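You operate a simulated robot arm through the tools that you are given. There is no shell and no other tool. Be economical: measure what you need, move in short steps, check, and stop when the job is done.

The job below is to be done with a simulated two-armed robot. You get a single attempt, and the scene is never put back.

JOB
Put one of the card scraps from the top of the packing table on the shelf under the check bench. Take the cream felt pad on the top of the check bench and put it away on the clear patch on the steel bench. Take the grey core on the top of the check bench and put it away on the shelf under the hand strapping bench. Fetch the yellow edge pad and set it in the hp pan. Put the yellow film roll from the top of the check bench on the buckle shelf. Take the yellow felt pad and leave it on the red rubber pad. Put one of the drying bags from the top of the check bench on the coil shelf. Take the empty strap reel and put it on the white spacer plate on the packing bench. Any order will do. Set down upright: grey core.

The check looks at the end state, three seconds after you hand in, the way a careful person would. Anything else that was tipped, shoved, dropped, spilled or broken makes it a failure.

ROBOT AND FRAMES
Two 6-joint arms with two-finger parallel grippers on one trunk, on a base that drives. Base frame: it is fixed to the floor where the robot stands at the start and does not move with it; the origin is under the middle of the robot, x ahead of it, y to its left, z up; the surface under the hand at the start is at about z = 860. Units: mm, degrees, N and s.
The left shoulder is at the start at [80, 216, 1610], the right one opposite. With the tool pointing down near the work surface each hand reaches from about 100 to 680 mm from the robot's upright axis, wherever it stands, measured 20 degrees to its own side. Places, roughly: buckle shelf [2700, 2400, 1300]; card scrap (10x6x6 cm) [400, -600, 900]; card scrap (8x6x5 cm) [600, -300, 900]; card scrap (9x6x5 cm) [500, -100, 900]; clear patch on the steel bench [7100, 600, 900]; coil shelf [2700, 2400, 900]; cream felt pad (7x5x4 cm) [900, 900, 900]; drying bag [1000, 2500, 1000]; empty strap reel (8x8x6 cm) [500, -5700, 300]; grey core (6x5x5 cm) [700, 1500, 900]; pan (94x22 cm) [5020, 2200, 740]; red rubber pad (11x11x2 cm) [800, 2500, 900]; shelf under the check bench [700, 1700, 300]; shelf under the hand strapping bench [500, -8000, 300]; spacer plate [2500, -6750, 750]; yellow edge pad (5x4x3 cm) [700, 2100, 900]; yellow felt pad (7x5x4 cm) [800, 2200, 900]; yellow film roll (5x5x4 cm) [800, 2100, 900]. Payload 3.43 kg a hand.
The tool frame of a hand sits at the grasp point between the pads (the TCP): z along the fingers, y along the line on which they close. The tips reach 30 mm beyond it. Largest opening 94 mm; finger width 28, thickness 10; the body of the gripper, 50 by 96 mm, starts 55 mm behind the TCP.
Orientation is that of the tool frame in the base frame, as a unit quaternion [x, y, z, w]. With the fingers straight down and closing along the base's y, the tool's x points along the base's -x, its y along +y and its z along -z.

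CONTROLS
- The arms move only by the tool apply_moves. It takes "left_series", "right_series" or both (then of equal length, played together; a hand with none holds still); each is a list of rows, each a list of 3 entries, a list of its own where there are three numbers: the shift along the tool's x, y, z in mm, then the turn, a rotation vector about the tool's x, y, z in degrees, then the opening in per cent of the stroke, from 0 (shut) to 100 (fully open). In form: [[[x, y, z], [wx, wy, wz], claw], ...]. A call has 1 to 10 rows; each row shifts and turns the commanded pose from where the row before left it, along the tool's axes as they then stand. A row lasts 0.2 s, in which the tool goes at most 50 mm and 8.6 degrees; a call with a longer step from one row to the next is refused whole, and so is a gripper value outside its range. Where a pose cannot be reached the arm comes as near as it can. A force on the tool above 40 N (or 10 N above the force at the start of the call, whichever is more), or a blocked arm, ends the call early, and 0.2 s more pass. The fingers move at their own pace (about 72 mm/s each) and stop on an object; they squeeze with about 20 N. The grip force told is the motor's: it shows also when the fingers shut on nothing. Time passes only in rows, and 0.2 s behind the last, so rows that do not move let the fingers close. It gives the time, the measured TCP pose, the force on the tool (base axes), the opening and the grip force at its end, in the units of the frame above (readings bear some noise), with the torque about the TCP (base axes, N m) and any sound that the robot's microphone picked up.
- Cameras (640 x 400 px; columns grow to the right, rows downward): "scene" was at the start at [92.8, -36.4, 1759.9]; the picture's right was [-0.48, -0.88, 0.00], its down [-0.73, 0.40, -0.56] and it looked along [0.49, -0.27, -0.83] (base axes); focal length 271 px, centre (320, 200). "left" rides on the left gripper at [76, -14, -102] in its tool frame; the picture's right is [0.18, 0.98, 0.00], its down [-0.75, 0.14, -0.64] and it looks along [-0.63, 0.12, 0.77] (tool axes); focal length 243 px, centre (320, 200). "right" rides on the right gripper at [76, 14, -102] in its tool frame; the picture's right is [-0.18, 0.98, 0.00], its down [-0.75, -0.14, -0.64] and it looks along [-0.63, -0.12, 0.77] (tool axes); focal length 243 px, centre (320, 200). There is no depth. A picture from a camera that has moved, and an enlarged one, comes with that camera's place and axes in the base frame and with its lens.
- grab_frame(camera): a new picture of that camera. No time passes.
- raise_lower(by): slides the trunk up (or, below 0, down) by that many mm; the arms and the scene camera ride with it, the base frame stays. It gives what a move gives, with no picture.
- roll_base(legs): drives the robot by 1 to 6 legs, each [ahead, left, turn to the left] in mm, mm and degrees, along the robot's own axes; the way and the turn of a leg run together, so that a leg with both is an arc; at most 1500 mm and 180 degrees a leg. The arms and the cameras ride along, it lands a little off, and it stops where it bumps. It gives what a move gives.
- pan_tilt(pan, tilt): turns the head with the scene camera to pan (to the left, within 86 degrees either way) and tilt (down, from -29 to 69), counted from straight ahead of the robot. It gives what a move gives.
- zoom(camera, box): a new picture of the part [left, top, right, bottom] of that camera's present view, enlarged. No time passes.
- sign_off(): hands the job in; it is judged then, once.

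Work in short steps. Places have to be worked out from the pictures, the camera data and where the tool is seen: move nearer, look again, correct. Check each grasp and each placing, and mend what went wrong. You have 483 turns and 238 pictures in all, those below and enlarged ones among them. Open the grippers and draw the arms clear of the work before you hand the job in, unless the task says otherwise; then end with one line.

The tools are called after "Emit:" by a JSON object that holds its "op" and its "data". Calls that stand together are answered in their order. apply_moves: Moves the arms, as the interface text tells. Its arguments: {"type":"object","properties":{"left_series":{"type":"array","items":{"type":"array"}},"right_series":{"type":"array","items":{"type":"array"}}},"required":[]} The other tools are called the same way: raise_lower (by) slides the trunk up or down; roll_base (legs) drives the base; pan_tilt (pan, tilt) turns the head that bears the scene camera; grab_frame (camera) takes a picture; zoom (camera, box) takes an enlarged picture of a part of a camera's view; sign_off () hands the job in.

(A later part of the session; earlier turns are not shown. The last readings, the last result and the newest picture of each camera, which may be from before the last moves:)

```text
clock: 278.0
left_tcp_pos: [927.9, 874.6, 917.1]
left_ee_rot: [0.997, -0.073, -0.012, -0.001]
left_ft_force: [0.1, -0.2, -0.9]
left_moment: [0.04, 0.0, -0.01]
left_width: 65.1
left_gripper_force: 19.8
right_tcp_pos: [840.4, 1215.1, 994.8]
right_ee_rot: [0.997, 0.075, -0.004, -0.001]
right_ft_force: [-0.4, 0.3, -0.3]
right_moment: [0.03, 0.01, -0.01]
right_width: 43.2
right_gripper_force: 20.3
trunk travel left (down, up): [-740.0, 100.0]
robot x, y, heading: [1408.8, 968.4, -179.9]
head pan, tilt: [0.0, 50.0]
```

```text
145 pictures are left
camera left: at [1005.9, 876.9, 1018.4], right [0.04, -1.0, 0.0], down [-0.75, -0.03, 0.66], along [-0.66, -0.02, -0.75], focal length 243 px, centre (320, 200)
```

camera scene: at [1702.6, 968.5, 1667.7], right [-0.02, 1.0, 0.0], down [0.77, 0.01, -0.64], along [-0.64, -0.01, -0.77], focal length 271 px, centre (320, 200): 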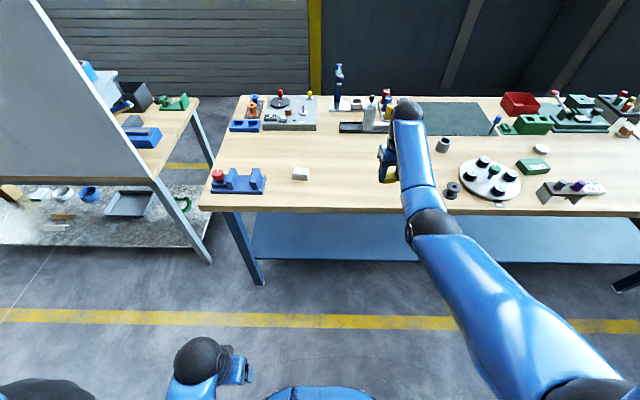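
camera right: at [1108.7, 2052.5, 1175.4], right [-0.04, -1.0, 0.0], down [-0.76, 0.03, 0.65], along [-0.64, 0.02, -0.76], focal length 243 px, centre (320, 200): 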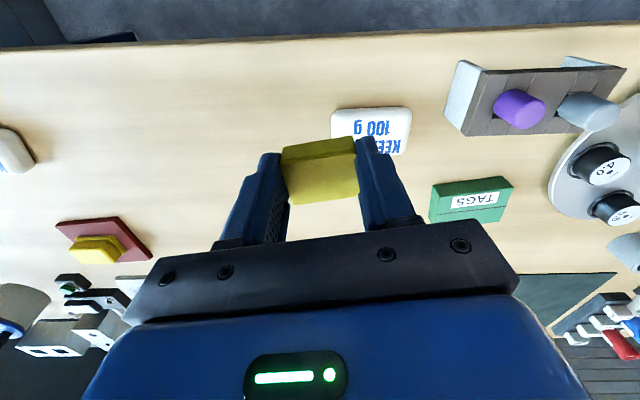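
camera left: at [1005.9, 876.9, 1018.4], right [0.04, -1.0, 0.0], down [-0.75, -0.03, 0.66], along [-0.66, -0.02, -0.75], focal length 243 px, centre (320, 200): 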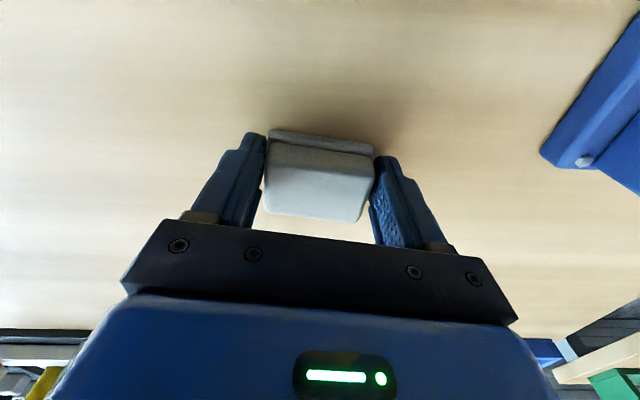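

Held at 65 mm. Lift gently, then back off and look for the route to the pan and the steel bench.

Emit:
{"op": "apply_moves", "data": {"left_series": [[[0, 0, -8], [0, 0, 0], 0], [[0, 0, -12], [0, 0, 0], 0], [[0, 0, -20], [0, 0, 0], 0]]}}

Emit:
{"op": "raise_lower", "data": {"by": 100}}

Emit:
{"op": "roll_base", "data": {"legs": [[-430, 0, 0]]}}

Emit:
{"op": "grab_frame", "data": {"camera": "left"}}

Emit:
{"op": "pan_tilt", "data": {"pan": 80, "tilt": 15}}

Emit:
{"op": "grab_frame", "data": {"camera": "scene"}}

```text
clock: 278.8
left_tcp_pos: [929.4, 872.9, 956.4]
left_ee_rot: [0.997, -0.073, -0.01, -0.001]
left_ft_force: [-0.4, -1.0, -0.6]
left_moment: [0.0, 0.0, 0.0]
left_width: 65.3
left_gripper_force: 19.7
right_tcp_pos: [840.4, 1216.1, 995.0]
right_ee_rot: [0.997, 0.077, -0.004, -0.001]
right_ft_force: [-0.2, -0.3, -0.6]
right_moment: [0.0, -0.01, -0.01]
right_width: 43.1
right_gripper_force: 20.4
trunk travel left (down, up): [-740.0, 100.0]
robot x, y, heading: [1410.6, 967.3, -180.1]
head pan, tilt: [0.0, 50.0]
```

```text
clock: 280.1
left_tcp_pos: [928.8, 872.7, 1057.3]
left_ee_rot: [0.997, -0.073, -0.011, -0.001]
left_ft_force: [-0.6, 0.1, -0.2]
left_moment: [-0.01, 0.02, -0.01]
left_width: 65.1
left_gripper_force: 19.8
right_tcp_pos: [841.4, 1216.6, 1094.6]
right_ee_rot: [0.997, 0.076, -0.004, -0.002]
right_ft_force: [0.3, -0.4, -0.4]
right_moment: [-0.02, -0.01, -0.02]
right_width: 42.9
right_gripper_force: 19.6
trunk travel left (down, up): [-840.0, 0.0]
robot x, y, heading: [1407.7, 967.9, -180.3]
head pan, tilt: [0.0, 50.0]
```

```text
clock: 282.7
left_tcp_pos: [1360.7, 872.4, 1055.9]
left_ee_rot: [0.997, -0.072, -0.01, -0.002]
left_ft_force: [-0.9, 0.9, -0.2]
left_moment: [-0.01, -0.03, 0.02]
left_width: 65.1
left_gripper_force: 20.3
right_tcp_pos: [1269.9, 1215.1, 1092.8]
right_ee_rot: [0.997, 0.078, -0.004, -0.001]
right_ft_force: [-0.5, -0.3, 0.8]
right_moment: [0.0, 0.0, 0.02]
right_width: 42.9
right_gripper_force: 19.8
trunk travel left (down, up): [-840.0, 0.0]
robot x, y, heading: [1840.1, 970.5, -179.6]
head pan, tilt: [0.0, 50.0]
```

```text
144 pictures are left
camera left: at [1437.5, 875.4, 1156.5], right [0.04, -1.0, 0.0], down [-0.75, -0.04, 0.66], along [-0.66, -0.02, -0.75], focal length 243 px, centre (320, 200)
```

left: 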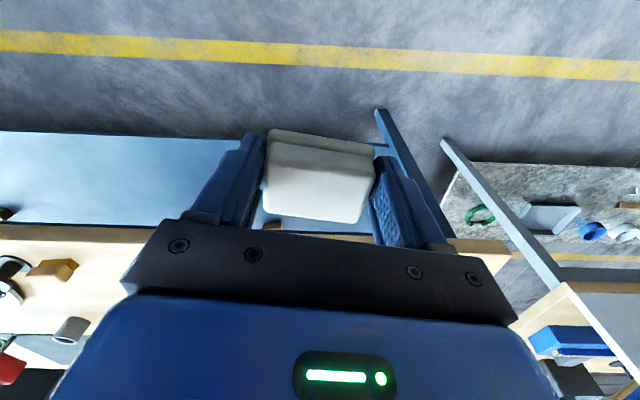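

```text
clock: 284.3
left_tcp_pos: [1362.9, 872.5, 1056.5]
left_ee_rot: [0.997, -0.072, -0.011, -0.001]
left_ft_force: [-0.1, 0.1, 0.5]
left_moment: [0.01, -0.04, -0.03]
left_width: 65.1
left_gripper_force: 20.2
right_tcp_pos: [1272.4, 1214.9, 1093.1]
right_ee_rot: [0.997, 0.079, -0.003, -0.002]
right_ft_force: [0.2, 0.3, -0.2]
right_moment: [-0.01, 0.01, 0.0]
right_width: 43.0
right_gripper_force: 19.8
trunk travel left (down, up): [-840.0, 0.0]
robot x, y, heading: [1842.2, 971.0, -179.5]
head pan, tilt: [80.0, 15.0]
```

```text
143 pictures are left
camera scene: at [1796.7, 873.8, 1821.5], right [-0.99, 0.17, 0.0], down [0.04, 0.26, -0.97], along [-0.16, -0.95, -0.26], focal length 271 px, centre (320, 200)
```

scene: 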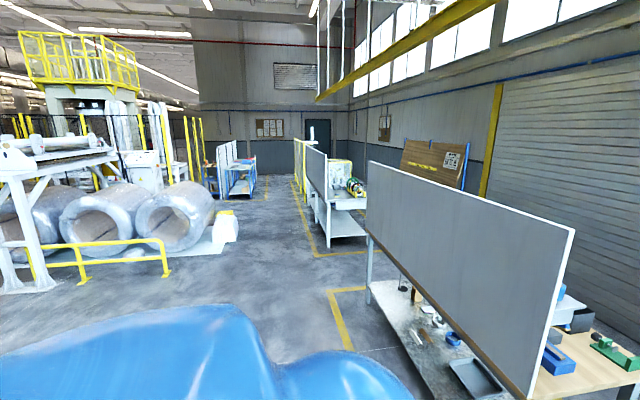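

Both pads held. Drive along the partition to y≈-700, turn toward +x and look.

Emit:
{"op": "roll_base", "data": {"legs": [[0, 1450, 0], [0, 250, 0], [0, 0, 180]]}}

Emit:
{"op": "pan_tilt", "data": {"pan": 25, "tilt": 15}}

Emit:
{"op": "grab_frame", "data": {"camera": "scene"}}

```text
clock: 300.3
left_tcp_pos: [2322.6, -583.8, 1056.8]
left_ee_rot: [0.037, 0.999, 0.0, 0.011]
left_ft_force: [0.0, 0.1, -0.5]
left_moment: [0.04, -0.03, 0.02]
left_width: 65.1
left_gripper_force: 20.2
right_tcp_pos: [2434.9, -919.3, 1094.4]
right_ee_rot: [-0.111, 0.994, -0.001, 0.005]
right_ft_force: [1.0, 0.6, -0.1]
right_moment: [0.02, 0.01, 0.03]
right_width: 43.0
right_gripper_force: 20.6
trunk travel left (down, up): [-840.0, 0.0]
robot x, y, heading: [1849.8, -709.2, 4.3]
head pan, tilt: [80.0, 15.0]
```

```text
clock: 301.5
left_tcp_pos: [2322.1, -582.8, 1055.9]
left_ee_rot: [0.038, 0.999, -0.001, 0.011]
left_ft_force: [0.2, 0.0, -0.6]
left_moment: [0.01, 0.01, 0.02]
left_width: 65.1
left_gripper_force: 19.8
right_tcp_pos: [2435.0, -917.7, 1094.8]
right_ee_rot: [-0.112, 0.994, -0.001, 0.005]
right_ft_force: [-0.2, 0.6, 0.0]
right_moment: [0.0, -0.03, 0.0]
right_width: 43.1
right_gripper_force: 20.1
trunk travel left (down, up): [-840.0, 0.0]
robot x, y, heading: [1843.2, -711.1, 4.2]
head pan, tilt: [25.0, 15.0]
```

```text
142 pictures are left
camera scene: at [1961.5, -666.0, 1821.5], right [0.49, -0.87, 0.0], down [-0.23, -0.13, -0.97], along [0.84, 0.47, -0.26], focal length 271 px, centre (320, 200)
```

scene: 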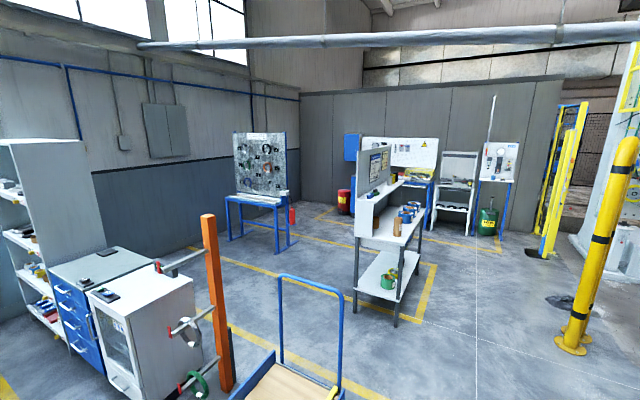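

The pan is the tray of the hook panel at about (5000,2100), facing -x. I turn to face +y here, then drive sideways to x≈3700 between trolley and white bench.

Emit:
{"op": "roll_base", "data": {"legs": [[0, -200, 0], [0, 0, 85.8], [0, -1450, 0], [0, -350, 0]]}}

Emit:
{"op": "pan_tilt", "data": {"pan": -5, "tilt": 20}}

Emit:
{"op": "grab_frame", "data": {"camera": "scene"}}

```text
clock: 315.5
left_tcp_pos: [3573.8, -418.3, 1055.8]
left_ee_rot: [-0.656, 0.755, 0.006, 0.01]
left_ft_force: [0.0, 0.8, -1.3]
left_moment: [0.0, -0.03, -0.05]
left_width: 65.4
left_gripper_force: 19.9
right_tcp_pos: [3916.1, -327.1, 1094.5]
right_ee_rot: [0.761, -0.649, -0.002, -0.005]
right_ft_force: [0.1, -0.1, -0.3]
right_moment: [-0.01, -0.02, 0.02]
right_width: 43.2
right_gripper_force: 19.8
trunk travel left (down, up): [-840.0, 0.0]
robot x, y, heading: [3674.6, -900.2, 90.6]
head pan, tilt: [25.0, 15.0]
```

```text
clock: 316.5
left_tcp_pos: [3575.7, -418.6, 1056.5]
left_ee_rot: [-0.656, 0.754, 0.008, 0.008]
left_ft_force: [0.4, -0.4, -0.3]
left_moment: [-0.03, 0.01, 0.0]
left_width: 65.0
left_gripper_force: 19.7
right_tcp_pos: [3918.9, -327.8, 1094.7]
right_ee_rot: [0.761, -0.648, -0.003, -0.003]
right_ft_force: [-0.2, -0.4, 0.3]
right_moment: [0.0, -0.01, 0.03]
right_width: 43.1
right_gripper_force: 19.8
trunk travel left (down, up): [-840.0, 0.0]
robot x, y, heading: [3672.7, -900.9, 90.4]
head pan, tilt: [-5.0, 20.0]
```

```text
141 pictures are left
camera scene: at [3682.4, -777.0, 1813.3], right [1.0, -0.08, 0.0], down [-0.03, -0.34, -0.94], along [0.07, 0.94, -0.34], focal length 271 px, centre (320, 200)
```

scene: 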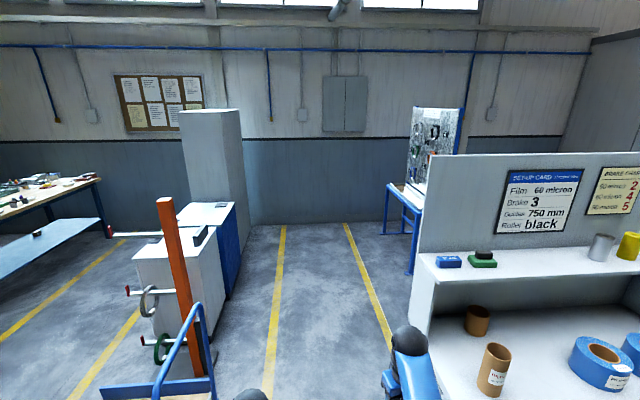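

Look down left/right for clearance of trolley and white bench.

Emit:
{"op": "pan_tilt", "data": {"pan": 30, "tilt": 50}}

Emit:
{"op": "grab_frame", "data": {"camera": "scene"}}

Emit:
{"op": "pan_tilt", "data": {"pan": -30, "tilt": 45}}

Emit:
{"op": "grab_frame", "data": {"camera": "scene"}}

```text
clock: 317.5
left_tcp_pos: [3575.9, -419.1, 1057.0]
left_ee_rot: [-0.656, 0.755, 0.008, 0.009]
left_ft_force: [0.2, 1.0, -1.1]
left_moment: [0.0, -0.01, -0.01]
left_width: 64.9
left_gripper_force: 20.0
right_tcp_pos: [3917.5, -327.1, 1094.4]
right_ee_rot: [0.761, -0.649, -0.002, -0.004]
right_ft_force: [-0.1, -0.2, 0.0]
right_moment: [0.02, -0.03, -0.02]
right_width: 43.2
right_gripper_force: 20.2
trunk travel left (down, up): [-840.0, 0.0]
robot x, y, heading: [3674.5, -898.6, 90.5]
head pan, tilt: [30.0, 50.0]
```

```text
140 pictures are left
camera scene: at [3634.4, -803.6, 1767.8], right [0.86, 0.51, 0.0], down [0.39, -0.66, -0.64], along [-0.33, 0.55, -0.77], focal length 271 px, centre (320, 200)
```

scene: 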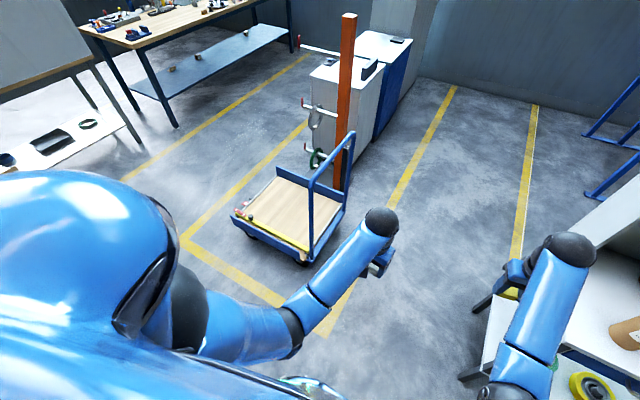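

```text
clock: 318.8
left_tcp_pos: [3577.2, -418.8, 1055.8]
left_ee_rot: [-0.655, 0.755, 0.008, 0.008]
left_ft_force: [0.6, 0.1, 0.5]
left_moment: [-0.01, 0.0, 0.02]
left_width: 65.2
left_gripper_force: 19.5
right_tcp_pos: [3918.8, -326.5, 1095.4]
right_ee_rot: [0.761, -0.649, -0.002, -0.004]
right_ft_force: [0.8, 0.2, 0.3]
right_moment: [0.0, -0.03, -0.01]
right_width: 42.9
right_gripper_force: 20.6
trunk travel left (down, up): [-840.0, 0.0]
robot x, y, heading: [3672.9, -904.6, 90.4]
head pan, tilt: [-30.0, 45.0]
```

```text
139 pictures are left
camera scene: at [3713.9, -799.1, 1774.6], right [0.87, -0.49, 0.0], down [-0.35, -0.62, -0.71], along [0.35, 0.62, -0.71], focal length 271 px, centre (320, 200)
```

scene: 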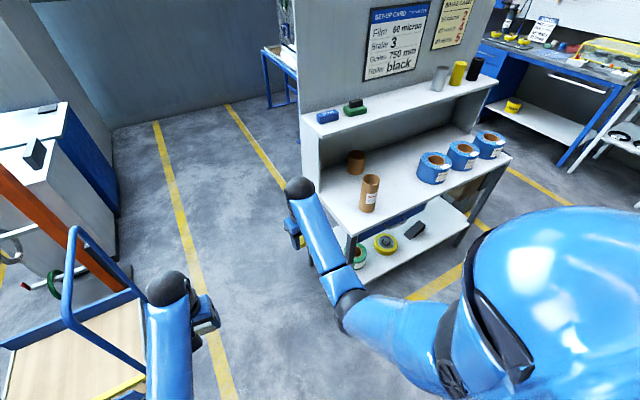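

The lane is wide enough (trolley side ≈3170, bench side ≈4150). Drive +y 2400 mm, then turn to face +x.

Emit:
{"op": "roll_base", "data": {"legs": [[1450, 0, -0.4], [1000, 0, 0], [0, 0, -90]]}}

Emit:
{"op": "pan_tilt", "data": {"pan": 15, "tilt": 30}}

Emit:
{"op": "grab_frame", "data": {"camera": "scene"}}

```text
clock: 334.5
left_tcp_pos: [4210.0, 1567.9, 1057.4]
left_ee_rot: [0.106, 0.994, -0.001, 0.012]
left_ft_force: [-0.3, 0.0, 0.1]
left_moment: [-0.01, 0.02, 0.03]
left_width: 65.2
left_gripper_force: 19.8
right_tcp_pos: [4278.0, 1218.8, 1094.2]
right_ee_rot: [-0.042, 0.999, -0.001, 0.004]
right_ft_force: [0.3, 0.1, -0.1]
right_moment: [-0.02, -0.02, -0.01]
right_width: 42.9
right_gripper_force: 20.1
trunk travel left (down, up): [-840.0, 0.0]
robot x, y, heading: [3729.6, 1507.4, -3.7]
head pan, tilt: [-30.0, 45.0]
```

```text
clock: 335.6
left_tcp_pos: [4210.8, 1566.2, 1056.5]
left_ee_rot: [0.107, 0.994, -0.001, 0.011]
left_ft_force: [0.3, -0.3, -0.4]
left_moment: [0.01, 0.05, 0.0]
left_width: 65.2
left_gripper_force: 20.0
right_tcp_pos: [4276.7, 1219.3, 1093.9]
right_ee_rot: [-0.042, 0.999, -0.002, 0.004]
right_ft_force: [0.9, 0.6, -0.1]
right_moment: [0.0, -0.01, 0.01]
right_width: 43.2
right_gripper_force: 20.1
trunk travel left (down, up): [-840.0, 0.0]
robot x, y, heading: [3726.0, 1506.5, -3.4]
head pan, tilt: [15.0, 30.0]
```

```text
138 pictures are left
camera scene: at [3844.9, 1519.5, 1797.2], right [0.19, -0.98, 0.0], down [-0.49, -0.1, -0.87], along [0.85, 0.17, -0.5], focal length 271 px, centre (320, 200)
```

scene: 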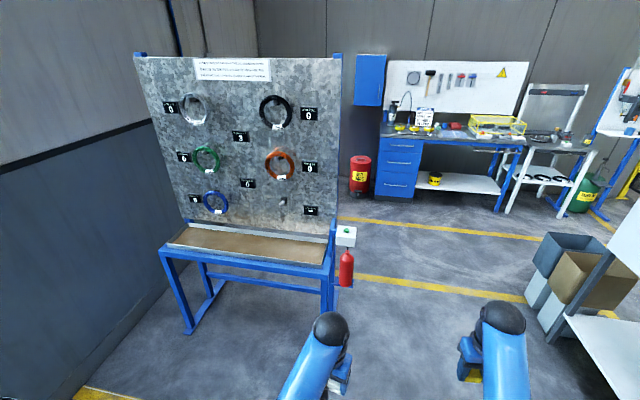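

Pan interior is centred at about (5010,2180). Straighten, shift left so that the right hand is at y≈1990, and retract the left hand.

Emit:
{"op": "apply_moves", "data": {"left_series": [[[38, 0, 3], [0, 0, 0], 0], [[38, 0, 3], [0, 0, 0], 0], [[38, 0, 3], [0, 0, 0], 0], [[38, 0, 3], [0, 0, 0], 0], [[30, 0, 3], [0, 0, 0], 0]]}}

Emit:
{"op": "roll_base", "data": {"legs": [[0, 0, 3.5], [400, 750, 0]]}}

Emit:
{"op": "pan_tilt", "data": {"pan": -10, "tilt": 40}}

Emit:
{"op": "grab_frame", "data": {"camera": "scene"}}

```text
clock: 336.8
left_tcp_pos: [4030.2, 1607.0, 1039.2]
left_ee_rot: [0.106, 0.994, -0.002, 0.012]
left_ft_force: [0.0, -0.8, -0.4]
left_moment: [0.02, 0.0, -0.01]
left_width: 65.2
left_gripper_force: 20.1
right_tcp_pos: [4274.0, 1219.7, 1096.0]
right_ee_rot: [-0.042, 0.999, -0.001, 0.006]
right_ft_force: [0.2, 0.8, 0.1]
right_moment: [-0.03, -0.01, 0.04]
right_width: 43.0
right_gripper_force: 19.8
trunk travel left (down, up): [-840.0, 0.0]
robot x, y, heading: [3727.1, 1510.0, -3.8]
head pan, tilt: [15.0, 30.0]
```

```text
clock: 341.7
left_tcp_pos: [4432.3, 2357.1, 1038.7]
left_ee_rot: [0.078, 0.997, -0.002, 0.01]
left_ft_force: [0.0, 0.3, -0.1]
left_moment: [0.02, 0.03, 0.02]
left_width: 65.1
left_gripper_force: 19.4
right_tcp_pos: [4699.3, 1985.4, 1094.7]
right_ee_rot: [-0.071, 0.997, -0.001, 0.005]
right_ft_force: [-0.3, 0.1, -1.0]
right_moment: [0.0, 0.0, 0.02]
right_width: 43.0
right_gripper_force: 20.2
trunk travel left (down, up): [-840.0, 0.0]
robot x, y, heading: [4134.6, 2242.4, -0.6]
head pan, tilt: [15.0, 30.0]
```

```text
clock: 342.6
left_tcp_pos: [4433.2, 2359.9, 1038.7]
left_ee_rot: [0.078, 0.997, -0.001, 0.01]
left_ft_force: [-0.7, -0.3, -1.1]
left_moment: [0.01, 0.01, 0.0]
left_width: 64.9
left_gripper_force: 19.7
right_tcp_pos: [4699.6, 1987.6, 1095.1]
right_ee_rot: [-0.072, 0.997, -0.001, 0.004]
right_ft_force: [0.2, 0.5, 0.0]
right_moment: [0.02, 0.0, -0.03]
right_width: 42.9
right_gripper_force: 20.2
trunk travel left (down, up): [-840.0, 0.0]
robot x, y, heading: [4134.0, 2242.4, -0.5]
head pan, tilt: [-10.0, 40.0]
```

```text
137 pictures are left
camera scene: at [4247.5, 2224.5, 1781.9], right [-0.18, -0.98, 0.0], down [-0.63, 0.12, -0.77], along [0.75, -0.14, -0.64], focal length 271 px, centre (320, 200)
```

scene: 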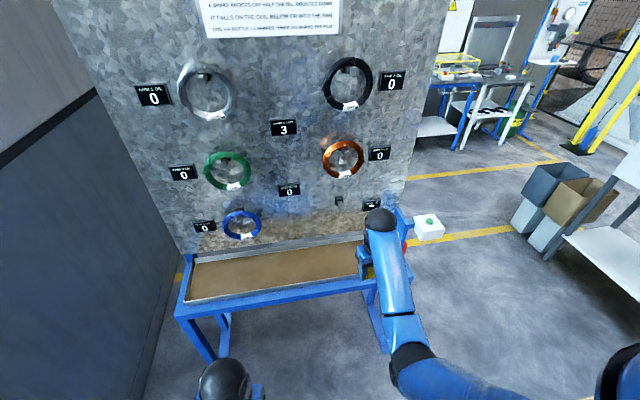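

The panel's sign warns that shaking knocks coils off, so I must not touch it. Clear column is at y≈2190. Shift the right hand 200 mm left, lower the trunk 260 mm before approaching.

Emit:
{"op": "apply_moves", "data": {"right_series": [[[0, 40, 0], [0, 0, 0], 0], [[0, 40, 0], [0, 0, 0], 0], [[0, 40, 0], [0, 0, 0], 0], [[0, 40, 0], [0, 0, 0], 0], [[0, 40, 0], [0, 0, 0], 0]]}}

Emit:
{"op": "raise_lower", "data": {"by": -250}}

Emit:
{"op": "roll_base", "data": {"legs": [[160, 0, 0.5]]}}

Emit:
{"op": "pan_tilt", "data": {"pan": 0, "tilt": 40}}

Emit:
{"op": "grab_frame", "data": {"camera": "scene"}}

Emit:
{"op": "grab_frame", "data": {"camera": "right"}}

```text
clock: 343.8
left_tcp_pos: [4433.6, 2361.2, 1037.6]
left_ee_rot: [0.079, 0.997, -0.002, 0.012]
left_ft_force: [-0.4, -0.2, 0.0]
left_moment: [-0.02, 0.02, -0.03]
left_width: 65.1
left_gripper_force: 20.4
right_tcp_pos: [4672.5, 2187.7, 1089.3]
right_ee_rot: [-0.07, 0.998, -0.002, 0.004]
right_ft_force: [0.4, -0.8, 0.0]
right_moment: [0.01, -0.01, -0.01]
right_width: 43.0
right_gripper_force: 19.6
right hand out of reach, approached as far as the arm can: row 1
trunk travel left (down, up): [-840.0, 0.0]
robot x, y, heading: [4132.0, 2245.3, -0.4]
head pan, tilt: [-10.0, 40.0]
```

```text
clock: 346.4
left_tcp_pos: [4433.1, 2359.7, 787.3]
left_ee_rot: [0.079, 0.997, -0.001, 0.011]
left_ft_force: [-0.4, 0.3, -0.8]
left_moment: [0.02, 0.01, 0.0]
left_width: 65.1
left_gripper_force: 19.8
right_tcp_pos: [4672.9, 2186.3, 840.0]
right_ee_rot: [-0.071, 0.997, -0.002, 0.004]
right_ft_force: [-0.9, 0.1, -0.1]
right_moment: [0.03, 0.01, 0.0]
right_width: 43.0
right_gripper_force: 20.2
trunk travel left (down, up): [-590.0, 250.0]
robot x, y, heading: [4135.0, 2243.2, -0.1]
head pan, tilt: [-10.0, 40.0]
```

```text
clock: 347.8
left_tcp_pos: [4590.4, 2362.0, 788.1]
left_ee_rot: [0.072, 0.997, -0.001, 0.012]
left_ft_force: [-0.2, 0.3, 0.5]
left_moment: [-0.01, 0.01, 0.01]
left_width: 64.9
left_gripper_force: 20.1
right_tcp_pos: [4831.7, 2191.5, 841.1]
right_ee_rot: [-0.076, 0.997, -0.002, 0.005]
right_ft_force: [-0.3, 0.4, 0.7]
right_moment: [-0.01, 0.0, 0.02]
right_width: 43.0
right_gripper_force: 19.7
trunk travel left (down, up): [-590.0, 250.0]
robot x, y, heading: [4294.3, 2240.5, 0.2]
head pan, tilt: [-10.0, 40.0]
```

```text
clock: 348.5
left_tcp_pos: [4593.4, 2362.9, 788.3]
left_ee_rot: [0.073, 0.997, -0.001, 0.011]
left_ft_force: [-0.4, 0.4, -0.5]
left_moment: [-0.02, 0.03, -0.01]
left_width: 65.2
left_gripper_force: 19.2
right_tcp_pos: [4832.8, 2191.5, 838.8]
right_ee_rot: [-0.077, 0.997, -0.002, 0.005]
right_ft_force: [-0.6, 0.3, -0.4]
right_moment: [-0.02, 0.03, -0.01]
right_width: 43.0
right_gripper_force: 20.1
trunk travel left (down, up): [-590.0, 250.0]
robot x, y, heading: [4293.5, 2240.8, 0.2]
head pan, tilt: [0.0, 40.0]
```

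```text
136 pictures are left
camera scene: at [4409.5, 2239.6, 1531.8], right [0.0, -1.0, 0.0], down [-0.64, 0.0, -0.77], along [0.77, 0.0, -0.64], focal length 271 px, centre (320, 200)
```

scene: 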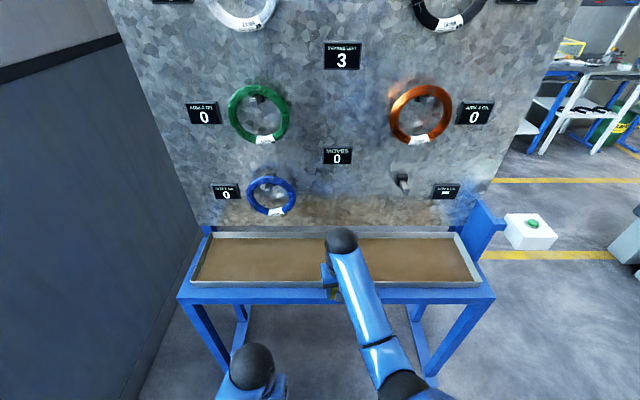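

```text
135 pictures are left
camera right: at [4754.9, 2194.1, 939.1], right [0.03, 1.0, 0.0], down [0.76, -0.02, 0.65], along [0.65, -0.02, -0.76], focal length 243 px, centre (320, 200)
```

right: 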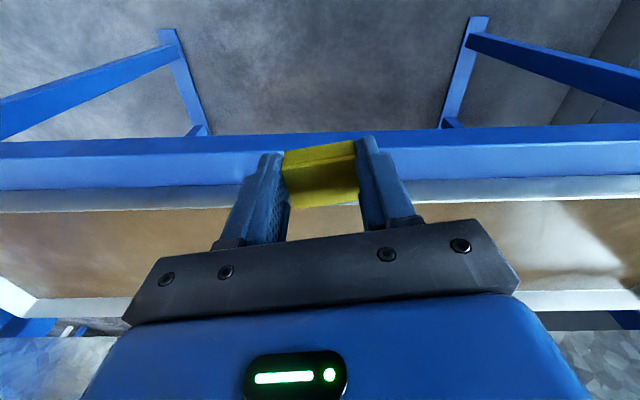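

Pan spans x≈4905–5115. Extend the arm 100 mm and drive 65 mm so that the base stays clear of the table.

Emit:
{"op": "roll_base", "data": {"legs": [[60, 0, 0]]}}

Emit:
{"op": "apply_moves", "data": {"right_series": [[[-35, 0, 0], [0, 0, 0], 0], [[-35, 0, 0], [0, 0, 0], 0], [[-35, 0, 0], [0, 0, 0], 0]]}}

Emit:
{"op": "grab_frame", "data": {"camera": "right"}}

Emit:
{"op": "grab_frame", "data": {"camera": "scene"}}

```text
clock: 349.5
left_tcp_pos: [4645.4, 2361.6, 789.3]
left_ee_rot: [0.072, 0.997, -0.001, 0.012]
left_ft_force: [-0.7, -0.2, -1.1]
left_moment: [0.02, 0.0, 0.01]
left_width: 65.1
left_gripper_force: 20.2
right_tcp_pos: [4887.5, 2193.3, 841.1]
right_ee_rot: [-0.077, 0.997, -0.001, 0.006]
right_ft_force: [-0.5, 0.9, 0.6]
right_moment: [-0.01, -0.03, 0.01]
right_width: 42.8
right_gripper_force: 19.9
trunk travel left (down, up): [-590.0, 250.0]
robot x, y, heading: [4352.2, 2240.5, 0.2]
head pan, tilt: [0.0, 40.0]
```

```text
clock: 350.3
left_tcp_pos: [4650.7, 2363.9, 787.3]
left_ee_rot: [0.072, 0.997, -0.002, 0.01]
left_ft_force: [0.1, -1.2, -1.4]
left_moment: [0.01, 0.02, 0.03]
left_width: 65.0
left_gripper_force: 20.0
right_tcp_pos: [4996.3, 2208.9, 840.6]
right_ee_rot: [-0.076, 0.997, -0.001, 0.003]
right_ft_force: [0.5, -0.6, -1.6]
right_moment: [-0.02, 0.03, -0.05]
right_width: 43.2
right_gripper_force: 19.6
trunk travel left (down, up): [-590.0, 250.0]
robot x, y, heading: [4348.9, 2240.3, 0.2]
head pan, tilt: [0.0, 40.0]
```

```text
134 pictures are left
camera right: at [4917.6, 2210.6, 940.8], right [0.03, 1.0, 0.0], down [0.76, -0.02, 0.65], along [0.65, -0.02, -0.76], focal length 243 px, centre (320, 200)
```

right: 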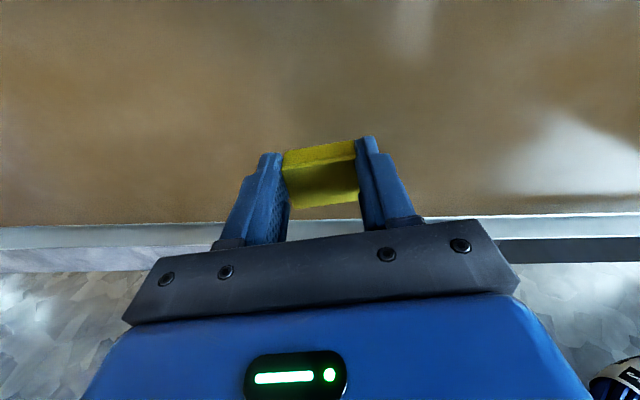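

```text
133 pictures are left
camera scene: at [4469.0, 2240.2, 1531.6], right [0.0, -1.0, 0.0], down [-0.64, 0.0, -0.76], along [0.76, 0.0, -0.64], focal length 271 px, centre (320, 200)
```

scene: 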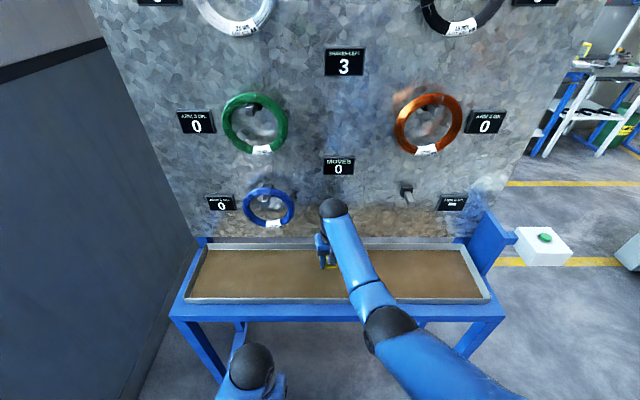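

Hand is over the pan, clear of panel and hooks. Lower 55 mm first.

Emit:
{"op": "apply_moves", "data": {"right_series": [[[0, 0, 15], [0, 0, 0], 0], [[0, 0, 15], [0, 0, 0], 0], [[0, 0, 15], [0, 0, 0], 0], [[0, 0, 10], [0, 0, 0], 0]]}}

Emit:
{"op": "grab_frame", "data": {"camera": "right"}}

```text
clock: 351.3
left_tcp_pos: [4649.3, 2362.8, 788.1]
left_ee_rot: [0.073, 0.997, -0.001, 0.011]
left_ft_force: [-0.3, 0.2, -1.0]
left_moment: [-0.01, 0.04, -0.01]
left_width: 64.9
left_gripper_force: 20.0
right_tcp_pos: [4996.3, 2208.3, 785.1]
right_ee_rot: [-0.077, 0.997, -0.001, 0.005]
right_ft_force: [-0.6, -0.6, -0.6]
right_moment: [-0.02, -0.03, 0.0]
right_width: 43.0
right_gripper_force: 20.0
trunk travel left (down, up): [-590.0, 250.0]
robot x, y, heading: [4352.9, 2240.0, -0.0]
head pan, tilt: [0.0, 40.0]
```

```text
132 pictures are left
camera right: at [4917.6, 2210.9, 885.7], right [0.03, 1.0, 0.0], down [0.76, -0.02, 0.65], along [0.65, -0.02, -0.76], focal length 243 px, centre (320, 200)
```

right: 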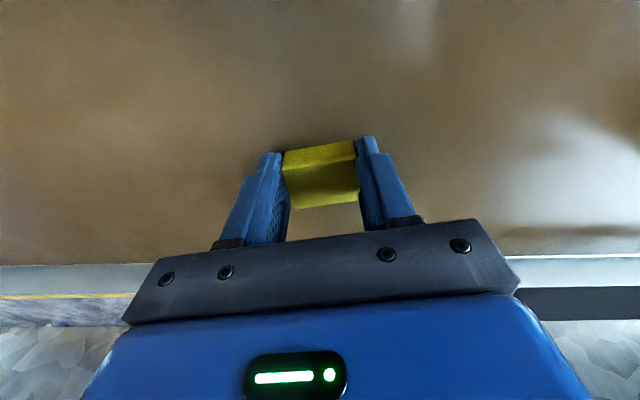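

Pan floor is at about z 743; pad underside ≈751. Lower in 2 mm steps.

Emit:
{"op": "apply_moves", "data": {"right_series": [[[0, 0, 2], [0, 0, 0], 0], [[0, 0, 2], [0, 0, 0], 0], [[0, 0, 2], [0, 0, 0], 0]]}}

```text
clock: 352.1
left_tcp_pos: [4648.0, 2363.7, 787.5]
left_ee_rot: [0.073, 0.997, -0.001, 0.011]
left_ft_force: [-0.1, -0.2, -0.8]
left_moment: [0.02, -0.02, -0.03]
left_width: 65.0
left_gripper_force: 20.0
right_tcp_pos: [4996.5, 2208.4, 780.2]
right_ee_rot: [-0.077, 0.997, -0.001, 0.006]
right_ft_force: [-0.5, 0.0, 5.1]
right_moment: [0.09, 0.02, 0.0]
right_width: 42.8
right_gripper_force: 19.6
trunk travel left (down, up): [-590.0, 250.0]
robot x, y, heading: [4347.2, 2241.4, 0.4]
head pan, tilt: [0.0, 40.0]
```

Touching (5 N). Open and rise straight up.

Emit:
{"op": "apply_moves", "data": {"right_series": [[[0, 0, 0], [0, 0, 0], 70], [[0, 0, 0], [0, 0, 0], 80], [[0, 0, -10], [0, 0, 0], 80], [[0, 0, -20], [0, 0, 0], 80], [[0, 0, -25], [0, 0, 0], 80]]}}

Emit:
{"op": "grab_frame", "data": {"camera": "right"}}

```text
clock: 353.3
left_tcp_pos: [4649.3, 2363.1, 787.0]
left_ee_rot: [0.072, 0.997, -0.002, 0.01]
left_ft_force: [0.0, 0.0, -0.8]
left_moment: [0.0, 0.02, -0.01]
left_width: 65.3
left_gripper_force: 20.2
right_tcp_pos: [4993.9, 2208.5, 834.1]
right_ee_rot: [-0.078, 0.997, -0.001, 0.004]
right_ft_force: [0.5, 0.0, 0.1]
right_moment: [-0.03, -0.03, 0.02]
right_width: 75.2
right_gripper_force: 0.0
trunk travel left (down, up): [-590.0, 250.0]
robot x, y, heading: [4354.7, 2242.4, 0.1]
head pan, tilt: [0.0, 40.0]
```

```text
131 pictures are left
camera right: at [4915.1, 2210.1, 934.4], right [0.03, 1.0, 0.0], down [0.76, -0.02, 0.65], along [0.65, -0.02, -0.76], focal length 243 px, centre (320, 200)
```

right: 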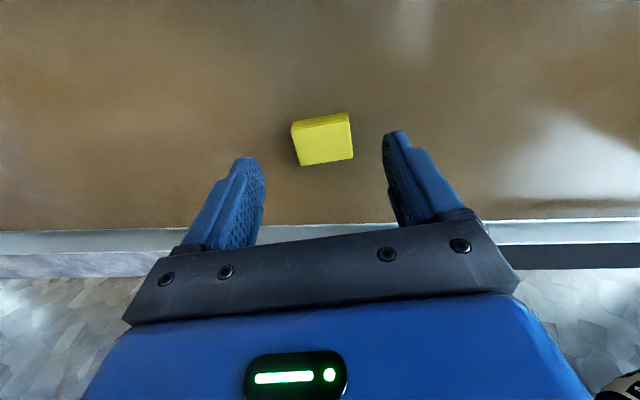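

Edge pad lies in the pan. Back straight out and check the counters on the panel.

Emit:
{"op": "roll_base", "data": {"legs": [[-500, 0, 0]]}}

Emit:
{"op": "raise_lower", "data": {"by": 250}}

Emit:
{"op": "pan_tilt", "data": {"pan": -20, "tilt": 20}}

Emit:
{"op": "grab_frame", "data": {"camera": "scene"}}

```text
clock: 356.2
left_tcp_pos: [4157.7, 2360.7, 788.4]
left_ee_rot: [0.074, 0.997, -0.001, 0.011]
left_ft_force: [0.5, 0.5, 0.4]
left_moment: [-0.03, 0.01, 0.0]
left_width: 65.3
left_gripper_force: 20.3
right_tcp_pos: [4502.8, 2206.0, 833.6]
right_ee_rot: [-0.076, 0.997, -0.001, 0.004]
right_ft_force: [0.7, 0.4, 0.1]
right_moment: [-0.01, -0.03, 0.0]
right_width: 75.0
right_gripper_force: 0.1
trunk travel left (down, up): [-590.0, 250.0]
robot x, y, heading: [3854.2, 2240.8, -0.1]
head pan, tilt: [0.0, 40.0]
```

```text
clock: 358.8
left_tcp_pos: [4158.8, 2361.2, 1037.7]
left_ee_rot: [0.074, 0.997, -0.001, 0.011]
left_ft_force: [-0.6, -0.8, -0.4]
left_moment: [0.0, -0.01, 0.01]
left_width: 65.2
left_gripper_force: 19.2
right_tcp_pos: [4502.9, 2205.4, 1083.5]
right_ee_rot: [-0.076, 0.997, -0.001, 0.004]
right_ft_force: [0.4, -0.2, -0.3]
right_moment: [-0.03, 0.0, 0.01]
right_width: 75.2
right_gripper_force: 0.2
trunk travel left (down, up): [-840.0, 0.0]
robot x, y, heading: [3858.1, 2239.8, -0.1]
head pan, tilt: [0.0, 40.0]
```

```text
clock: 359.6
left_tcp_pos: [4158.0, 2360.8, 1037.3]
left_ee_rot: [0.074, 0.997, -0.001, 0.01]
left_ft_force: [-0.6, -0.1, -0.5]
left_moment: [-0.02, 0.05, 0.03]
left_width: 65.1
left_gripper_force: 20.3
right_tcp_pos: [4503.6, 2205.4, 1083.2]
right_ee_rot: [-0.076, 0.997, -0.001, 0.005]
right_ft_force: [0.0, -0.9, 1.4]
right_moment: [0.0, 0.04, 0.02]
right_width: 75.3
right_gripper_force: 0.1
trunk travel left (down, up): [-840.0, 0.0]
robot x, y, heading: [3860.8, 2236.6, -0.1]
head pan, tilt: [-20.0, 20.0]
```

```text
130 pictures are left
camera scene: at [3977.3, 2207.1, 1813.3], right [-0.34, -0.94, 0.0], down [-0.32, 0.12, -0.94], along [0.88, -0.32, -0.34], focal length 271 px, centre (320, 200)
```

scene: 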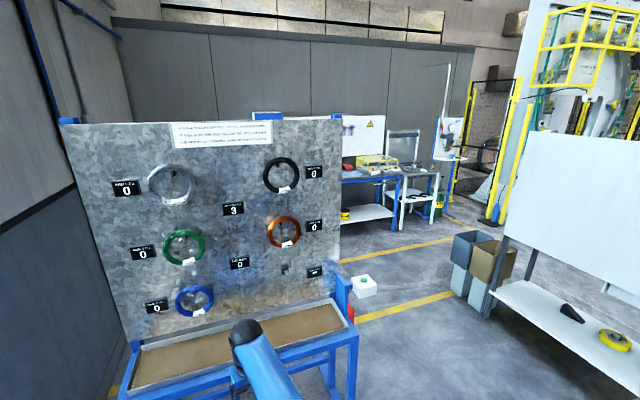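

Pad is visible in the pan and counters stay unchanged. Head for the steel bench through the corridor at y≈850.

Emit:
{"op": "roll_base", "data": {"legs": [[0, -1390, 0], [1450, 0, 0], [550, 0, 0]]}}

Emit:
{"op": "pan_tilt", "data": {"pan": 0, "tilt": 30}}

Emit:
{"op": "grab_frame", "data": {"camera": "scene"}}

```text
clock: 376.1
left_tcp_pos: [6123.5, 897.6, 1039.1]
left_ee_rot: [0.087, 0.996, -0.001, 0.012]
left_ft_force: [-0.5, 0.0, 0.6]
left_moment: [0.02, -0.05, 0.01]
left_width: 65.3
left_gripper_force: 20.3
right_tcp_pos: [6465.4, 733.0, 1085.4]
right_ee_rot: [-0.063, 0.998, -0.002, 0.005]
right_ft_force: [-0.3, -0.3, 0.3]
right_moment: [-0.02, -0.06, 0.0]
right_width: 75.3
right_gripper_force: 0.0
trunk travel left (down, up): [-840.0, 0.0]
robot x, y, heading: [5822.4, 784.0, -1.7]
head pan, tilt: [-20.0, 20.0]
```

```text
clock: 376.9
left_tcp_pos: [6125.2, 897.7, 1037.4]
left_ee_rot: [0.087, 0.996, -0.001, 0.011]
left_ft_force: [-0.1, 0.2, 0.1]
left_moment: [0.01, 0.0, -0.01]
left_width: 65.3
left_gripper_force: 20.1
right_tcp_pos: [6466.4, 732.8, 1083.5]
right_ee_rot: [-0.062, 0.998, -0.001, 0.004]
right_ft_force: [0.2, -0.3, 0.1]
right_moment: [-0.01, 0.0, -0.01]
right_width: 75.2
right_gripper_force: 0.0
trunk travel left (down, up): [-840.0, 0.0]
robot x, y, heading: [5821.9, 785.0, -1.3]
head pan, tilt: [0.0, 30.0]
```

```text
129 pictures are left
camera scene: at [5944.9, 779.6, 1797.3], right [-0.03, -1.0, 0.0], down [-0.5, 0.01, -0.87], along [0.87, -0.02, -0.5], focal length 271 px, centre (320, 200)
```

scene: 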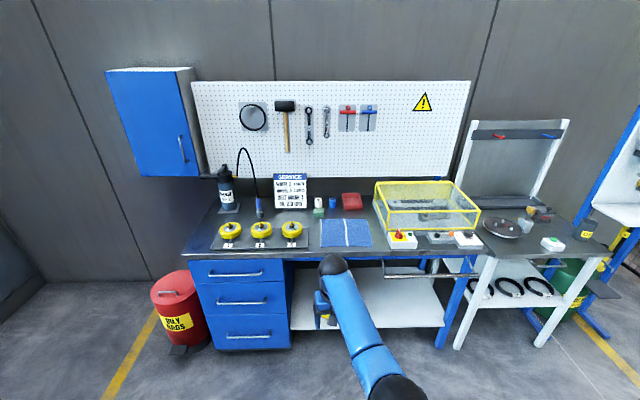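

Zoom on the steel bench top.

Emit:
{"op": "zoom", "data": {"camera": "scene", "box": [180, 170, 500, 280]}}

```text
2.00 times, centred on (340, 225) of scene
camera zoom: at [5944.9, 779.6, 1797.3], right [-0.03, -1.0, 0.0], down [-0.5, 0.01, -0.87], along [0.87, -0.02, -0.5], focal length 541 px, centre (280, 150)
```

zoom: 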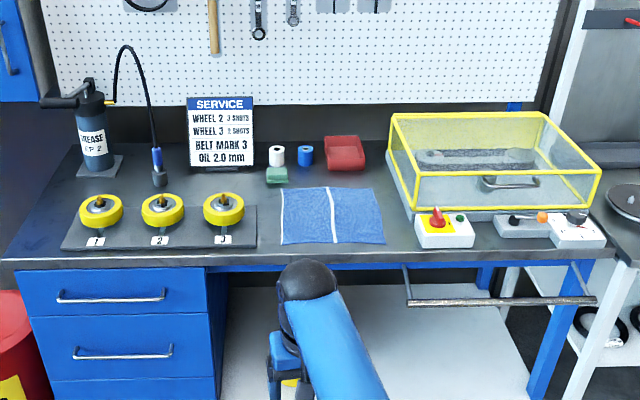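

The point (7100,600) falls on the flat blue cloth, the only free flat area there. Retract the right hand, bring out the left hand with the cream pad.

Emit:
{"op": "apply_moves", "data": {"right_series": [[[38, 0, 6], [0, 0, 0], 75], [[38, 0, 6], [0, 0, 0], 75], [[38, 0, 6], [0, 0, 0], 75], [[38, 0, 6], [0, 0, 0], 75], [[38, 0, 6], [0, 0, 0], 75], [[38, 0, 6], [0, 0, 0], 75], [[38, 0, 6], [0, 0, 0], 75], [[38, 0, 6], [0, 0, 0], 75], [[38, 0, 6], [0, 0, 0], 75]], "left_series": [[[-35, 0, -3], [0, 0, 0], 0], [[-35, 0, -3], [0, 0, 0], 0], [[-35, 0, -3], [0, 0, 0], 0], [[-35, 0, -3], [0, 0, 0], 0], [[-35, 0, -3], [0, 0, 0], 0], [[-35, 0, -3], [0, 0, 0], 0], [[-35, 0, 0], [0, 0, 0], 0], [[-25, 0, 0], [0, 0, 0], 0], [[0, 0, 0], [0, 0, 0], 0]]}}

Emit:
{"op": "roll_base", "data": {"legs": [[450, -200, 1.3]]}}

Emit:
{"op": "pan_tilt", "data": {"pan": -5, "tilt": 45}}

Emit:
{"op": "grab_frame", "data": {"camera": "scene"}}

Emit:
{"op": "grab_frame", "data": {"camera": "left"}}

```text
clock: 378.9
left_tcp_pos: [6388.2, 850.1, 1061.2]
left_ee_rot: [0.087, 0.996, -0.002, 0.011]
left_ft_force: [-0.2, -0.6, -0.8]
left_moment: [-0.03, 0.02, -0.03]
left_width: 65.2
left_gripper_force: 20.0
right_tcp_pos: [6125.8, 690.3, 1028.3]
right_ee_rot: [-0.063, 0.998, -0.002, 0.005]
right_ft_force: [-0.1, 0.9, 0.1]
right_moment: [0.0, -0.03, -0.03]
right_width: 70.5
right_gripper_force: 0.0
trunk travel left (down, up): [-840.0, 0.0]
robot x, y, heading: [5822.3, 782.9, -1.4]
head pan, tilt: [0.0, 30.0]
```

```text
clock: 381.8
left_tcp_pos: [6829.1, 648.9, 1061.0]
left_ee_rot: [0.08, 0.997, -0.002, 0.011]
left_ft_force: [0.1, 0.5, -1.1]
left_moment: [-0.01, -0.01, -0.01]
left_width: 65.1
left_gripper_force: 20.5
right_tcp_pos: [6569.7, 485.3, 1029.1]
right_ee_rot: [-0.07, 0.998, -0.001, 0.006]
right_ft_force: [0.2, 0.4, 1.2]
right_moment: [0.0, 0.01, 0.03]
right_width: 70.6
right_gripper_force: 0.2
trunk travel left (down, up): [-840.0, 0.0]
robot x, y, heading: [6264.9, 574.3, -0.7]
head pan, tilt: [0.0, 30.0]
```

```text
clock: 382.6
left_tcp_pos: [6831.8, 647.1, 1060.7]
left_ee_rot: [0.079, 0.997, -0.001, 0.01]
left_ft_force: [0.3, -0.4, -0.1]
left_moment: [-0.02, 0.02, 0.01]
left_width: 65.1
left_gripper_force: 20.1
right_tcp_pos: [6571.2, 485.0, 1028.7]
right_ee_rot: [-0.07, 0.998, -0.001, 0.004]
right_ft_force: [0.0, -0.4, 1.2]
right_moment: [0.0, -0.02, 0.01]
right_width: 70.8
right_gripper_force: 0.0
trunk travel left (down, up): [-840.0, 0.0]
robot x, y, heading: [6263.8, 574.0, -0.7]
head pan, tilt: [-5.0, 45.0]
```

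```text
127 pictures are left
camera scene: at [6376.8, 564.2, 1774.7], right [-0.1, -1.0, 0.0], down [-0.7, 0.07, -0.71], along [0.7, -0.07, -0.71], focal length 271 px, centre (320, 200)
```

scene: 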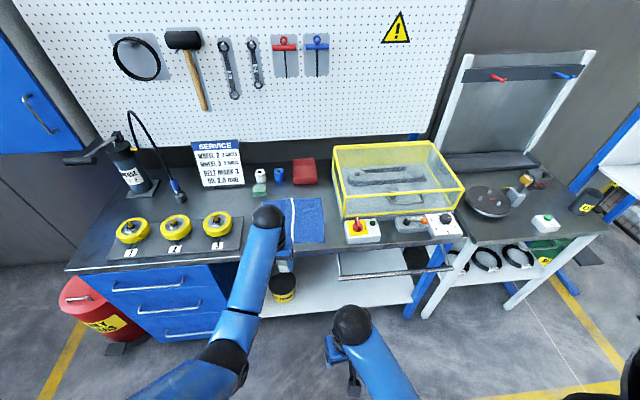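

```text
126 pictures are left
camera left: at [6749.5, 646.6, 1161.6], right [-0.03, 1.0, 0.0], down [0.75, 0.02, 0.66], along [0.66, 0.01, -0.75], focal length 243 px, centre (320, 200)
```

left: 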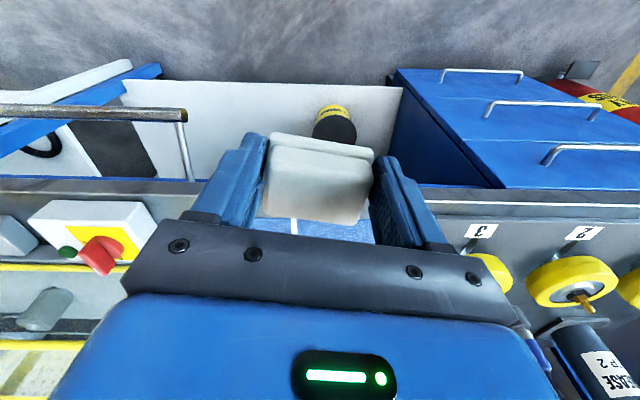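

Target on the cloth about (7115,590). Drive 180 forward and 55 right, lower the trunk 60, then extend.

Emit:
{"op": "roll_base", "data": {"legs": [[180, -55, 0.7]]}}

Emit:
{"op": "raise_lower", "data": {"by": -60}}

Emit:
{"op": "apply_moves", "data": {"left_series": [[[-35, 0, 0], [0, 0, 0], 0], [[-35, 0, 0], [0, 0, 0], 0], [[-30, 0, 0], [0, 0, 0], 0]]}}

Emit:
{"op": "grab_frame", "data": {"camera": "left"}}

Emit:
{"op": "grab_frame", "data": {"camera": "scene"}}

```text
clock: 384.1
left_tcp_pos: [7001.9, 598.2, 1063.0]
left_ee_rot: [0.075, 0.997, -0.002, 0.012]
left_ft_force: [0.7, -0.7, -0.3]
left_moment: [-0.01, -0.02, -0.07]
left_width: 65.0
left_gripper_force: 20.1
right_tcp_pos: [6742.5, 433.3, 1028.9]
right_ee_rot: [-0.075, 0.997, -0.002, 0.006]
right_ft_force: [-0.1, 0.2, 0.0]
right_moment: [-0.01, 0.0, 0.0]
right_width: 70.5
right_gripper_force: 0.1
trunk travel left (down, up): [-840.0, 0.0]
robot x, y, heading: [6440.4, 520.5, 0.0]
head pan, tilt: [-5.0, 45.0]
```

```text
clock: 385.1
left_tcp_pos: [7004.9, 596.4, 999.6]
left_ee_rot: [0.074, 0.997, -0.001, 0.01]
left_ft_force: [0.0, -0.2, -0.4]
left_moment: [0.02, 0.03, -0.01]
left_width: 65.1
left_gripper_force: 20.0
right_tcp_pos: [6745.2, 432.5, 969.0]
right_ee_rot: [-0.075, 0.997, -0.001, 0.005]
right_ft_force: [0.4, -0.4, -0.5]
right_moment: [0.0, 0.01, -0.02]
right_width: 70.4
right_gripper_force: 0.0
trunk travel left (down, up): [-780.0, 60.0]
robot x, y, heading: [6437.4, 519.7, -0.3]
head pan, tilt: [-5.0, 45.0]
```

```text
clock: 385.9
left_tcp_pos: [7101.1, 582.1, 1001.7]
left_ee_rot: [0.073, 0.997, 0.0, 0.011]
left_ft_force: [0.4, -0.9, -1.6]
left_moment: [0.0, 0.01, 0.02]
left_width: 64.9
left_gripper_force: 20.3
right_tcp_pos: [6745.6, 431.9, 967.3]
right_ee_rot: [-0.075, 0.997, -0.002, 0.004]
right_ft_force: [-0.1, -0.2, -0.1]
right_moment: [-0.01, -0.02, -0.02]
right_width: 70.5
right_gripper_force: 0.1
trunk travel left (down, up): [-780.0, 60.0]
robot x, y, heading: [6440.3, 518.3, -0.1]
head pan, tilt: [-5.0, 45.0]
```

```text
125 pictures are left
camera left: at [7020.5, 579.9, 1103.4], right [-0.04, 1.0, 0.0], down [0.75, 0.03, 0.66], along [0.66, 0.02, -0.75], focal length 243 px, centre (320, 200)
```

left: 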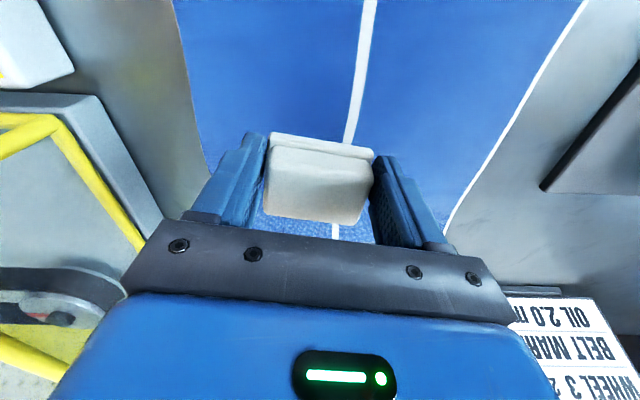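

```text
124 pictures are left
camera scene: at [6551.6, 508.7, 1714.6], right [-0.09, -1.0, 0.0], down [-0.7, 0.06, -0.71], along [0.7, -0.06, -0.71], focal length 271 px, centre (320, 200)
```

scene: 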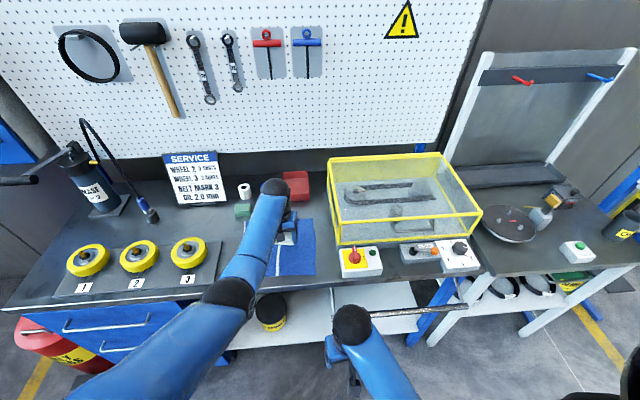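

Directly above the cloth. Lower with touch detection.

Emit:
{"op": "apply_moves", "data": {"left_series": [[[0, 0, 20], [0, 0, 0], 0], [[0, 0, 20], [0, 0, 0], 0], [[0, 0, 8], [0, 0, 0], 0], [[0, 0, 5], [0, 0, 0], 0], [[0, 0, 4], [0, 0, 0], 0], [[0, 0, 4], [0, 0, 0], 0], [[0, 0, 4], [0, 0, 0], 0], [[0, 0, 4], [0, 0, 0], 0], [[0, 0, 4], [0, 0, 0], 0], [[0, 0, 4], [0, 0, 0], 0]]}}

Emit:
{"op": "grab_frame", "data": {"camera": "left"}}

```text
clock: 388.1
left_tcp_pos: [7109.6, 582.5, 936.6]
left_ee_rot: [0.074, 0.997, -0.001, 0.019]
left_ft_force: [-3.1, 1.1, 20.4]
left_moment: [0.01, 0.15, -0.02]
left_width: 65.8
left_gripper_force: 20.0
right_tcp_pos: [6743.6, 432.0, 968.4]
right_ee_rot: [-0.075, 0.997, -0.002, 0.006]
right_ft_force: [0.1, 0.1, -0.7]
right_moment: [0.01, -0.01, 0.04]
right_width: 70.4
right_gripper_force: 0.0
trunk travel left (down, up): [-780.0, 60.0]
robot x, y, heading: [6440.6, 516.4, 0.2]
head pan, tilt: [-5.0, 45.0]
stopped in row 10 (left hand): the force on the tool passed its limit at 44 N (the readings are from after the stop); the commanded pose is now the measured one
```

```text
123 pictures are left
camera left: at [7026.5, 580.0, 1036.0], right [-0.04, 1.0, -0.01], down [0.74, 0.03, 0.67], along [0.67, 0.02, -0.74], focal length 243 px, centre (320, 200)
```

left: 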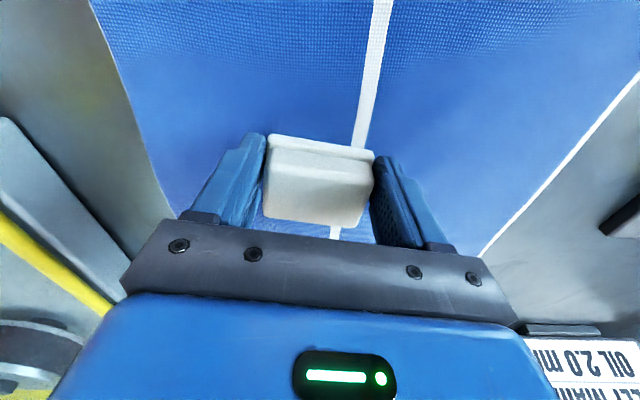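

Bench surface here is z≈900 – matches. Release and rise.

Emit:
{"op": "apply_moves", "data": {"left_series": [[[0, 0, -2], [0, 0, 0], 85], [[0, 0, 0], [0, 0, 0], 95], [[0, 0, -10], [0, 0, 0], 95], [[0, 0, -25], [0, 0, 0], 95], [[0, 0, -30], [0, 0, 0], 95]]}}

Emit:
{"op": "grab_frame", "data": {"camera": "left"}}

```text
clock: 389.2
left_tcp_pos: [7104.0, 586.0, 1001.7]
left_ee_rot: [0.073, 0.997, -0.001, 0.015]
left_ft_force: [-0.3, -0.6, 0.2]
left_moment: [0.02, -0.01, -0.02]
left_width: 89.4
left_gripper_force: 0.1
right_tcp_pos: [6745.8, 432.6, 966.9]
right_ee_rot: [-0.075, 0.997, -0.003, 0.005]
right_ft_force: [-0.5, -0.4, 0.4]
right_moment: [0.0, -0.03, -0.04]
right_width: 70.6
right_gripper_force: 0.0
trunk travel left (down, up): [-780.0, 60.0]
robot x, y, heading: [6441.4, 514.4, -0.3]
head pan, tilt: [-5.0, 45.0]
```

```text
122 pictures are left
camera left: at [7023.1, 582.7, 1101.9], right [-0.04, 1.0, -0.01], down [0.75, 0.03, 0.66], along [0.66, 0.02, -0.75], focal length 243 px, centre (320, 200)
```

left: 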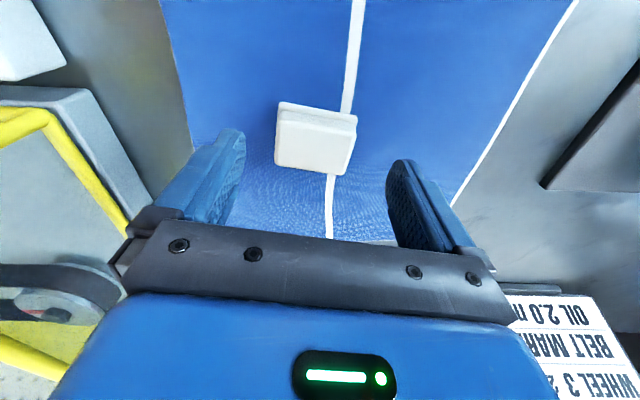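

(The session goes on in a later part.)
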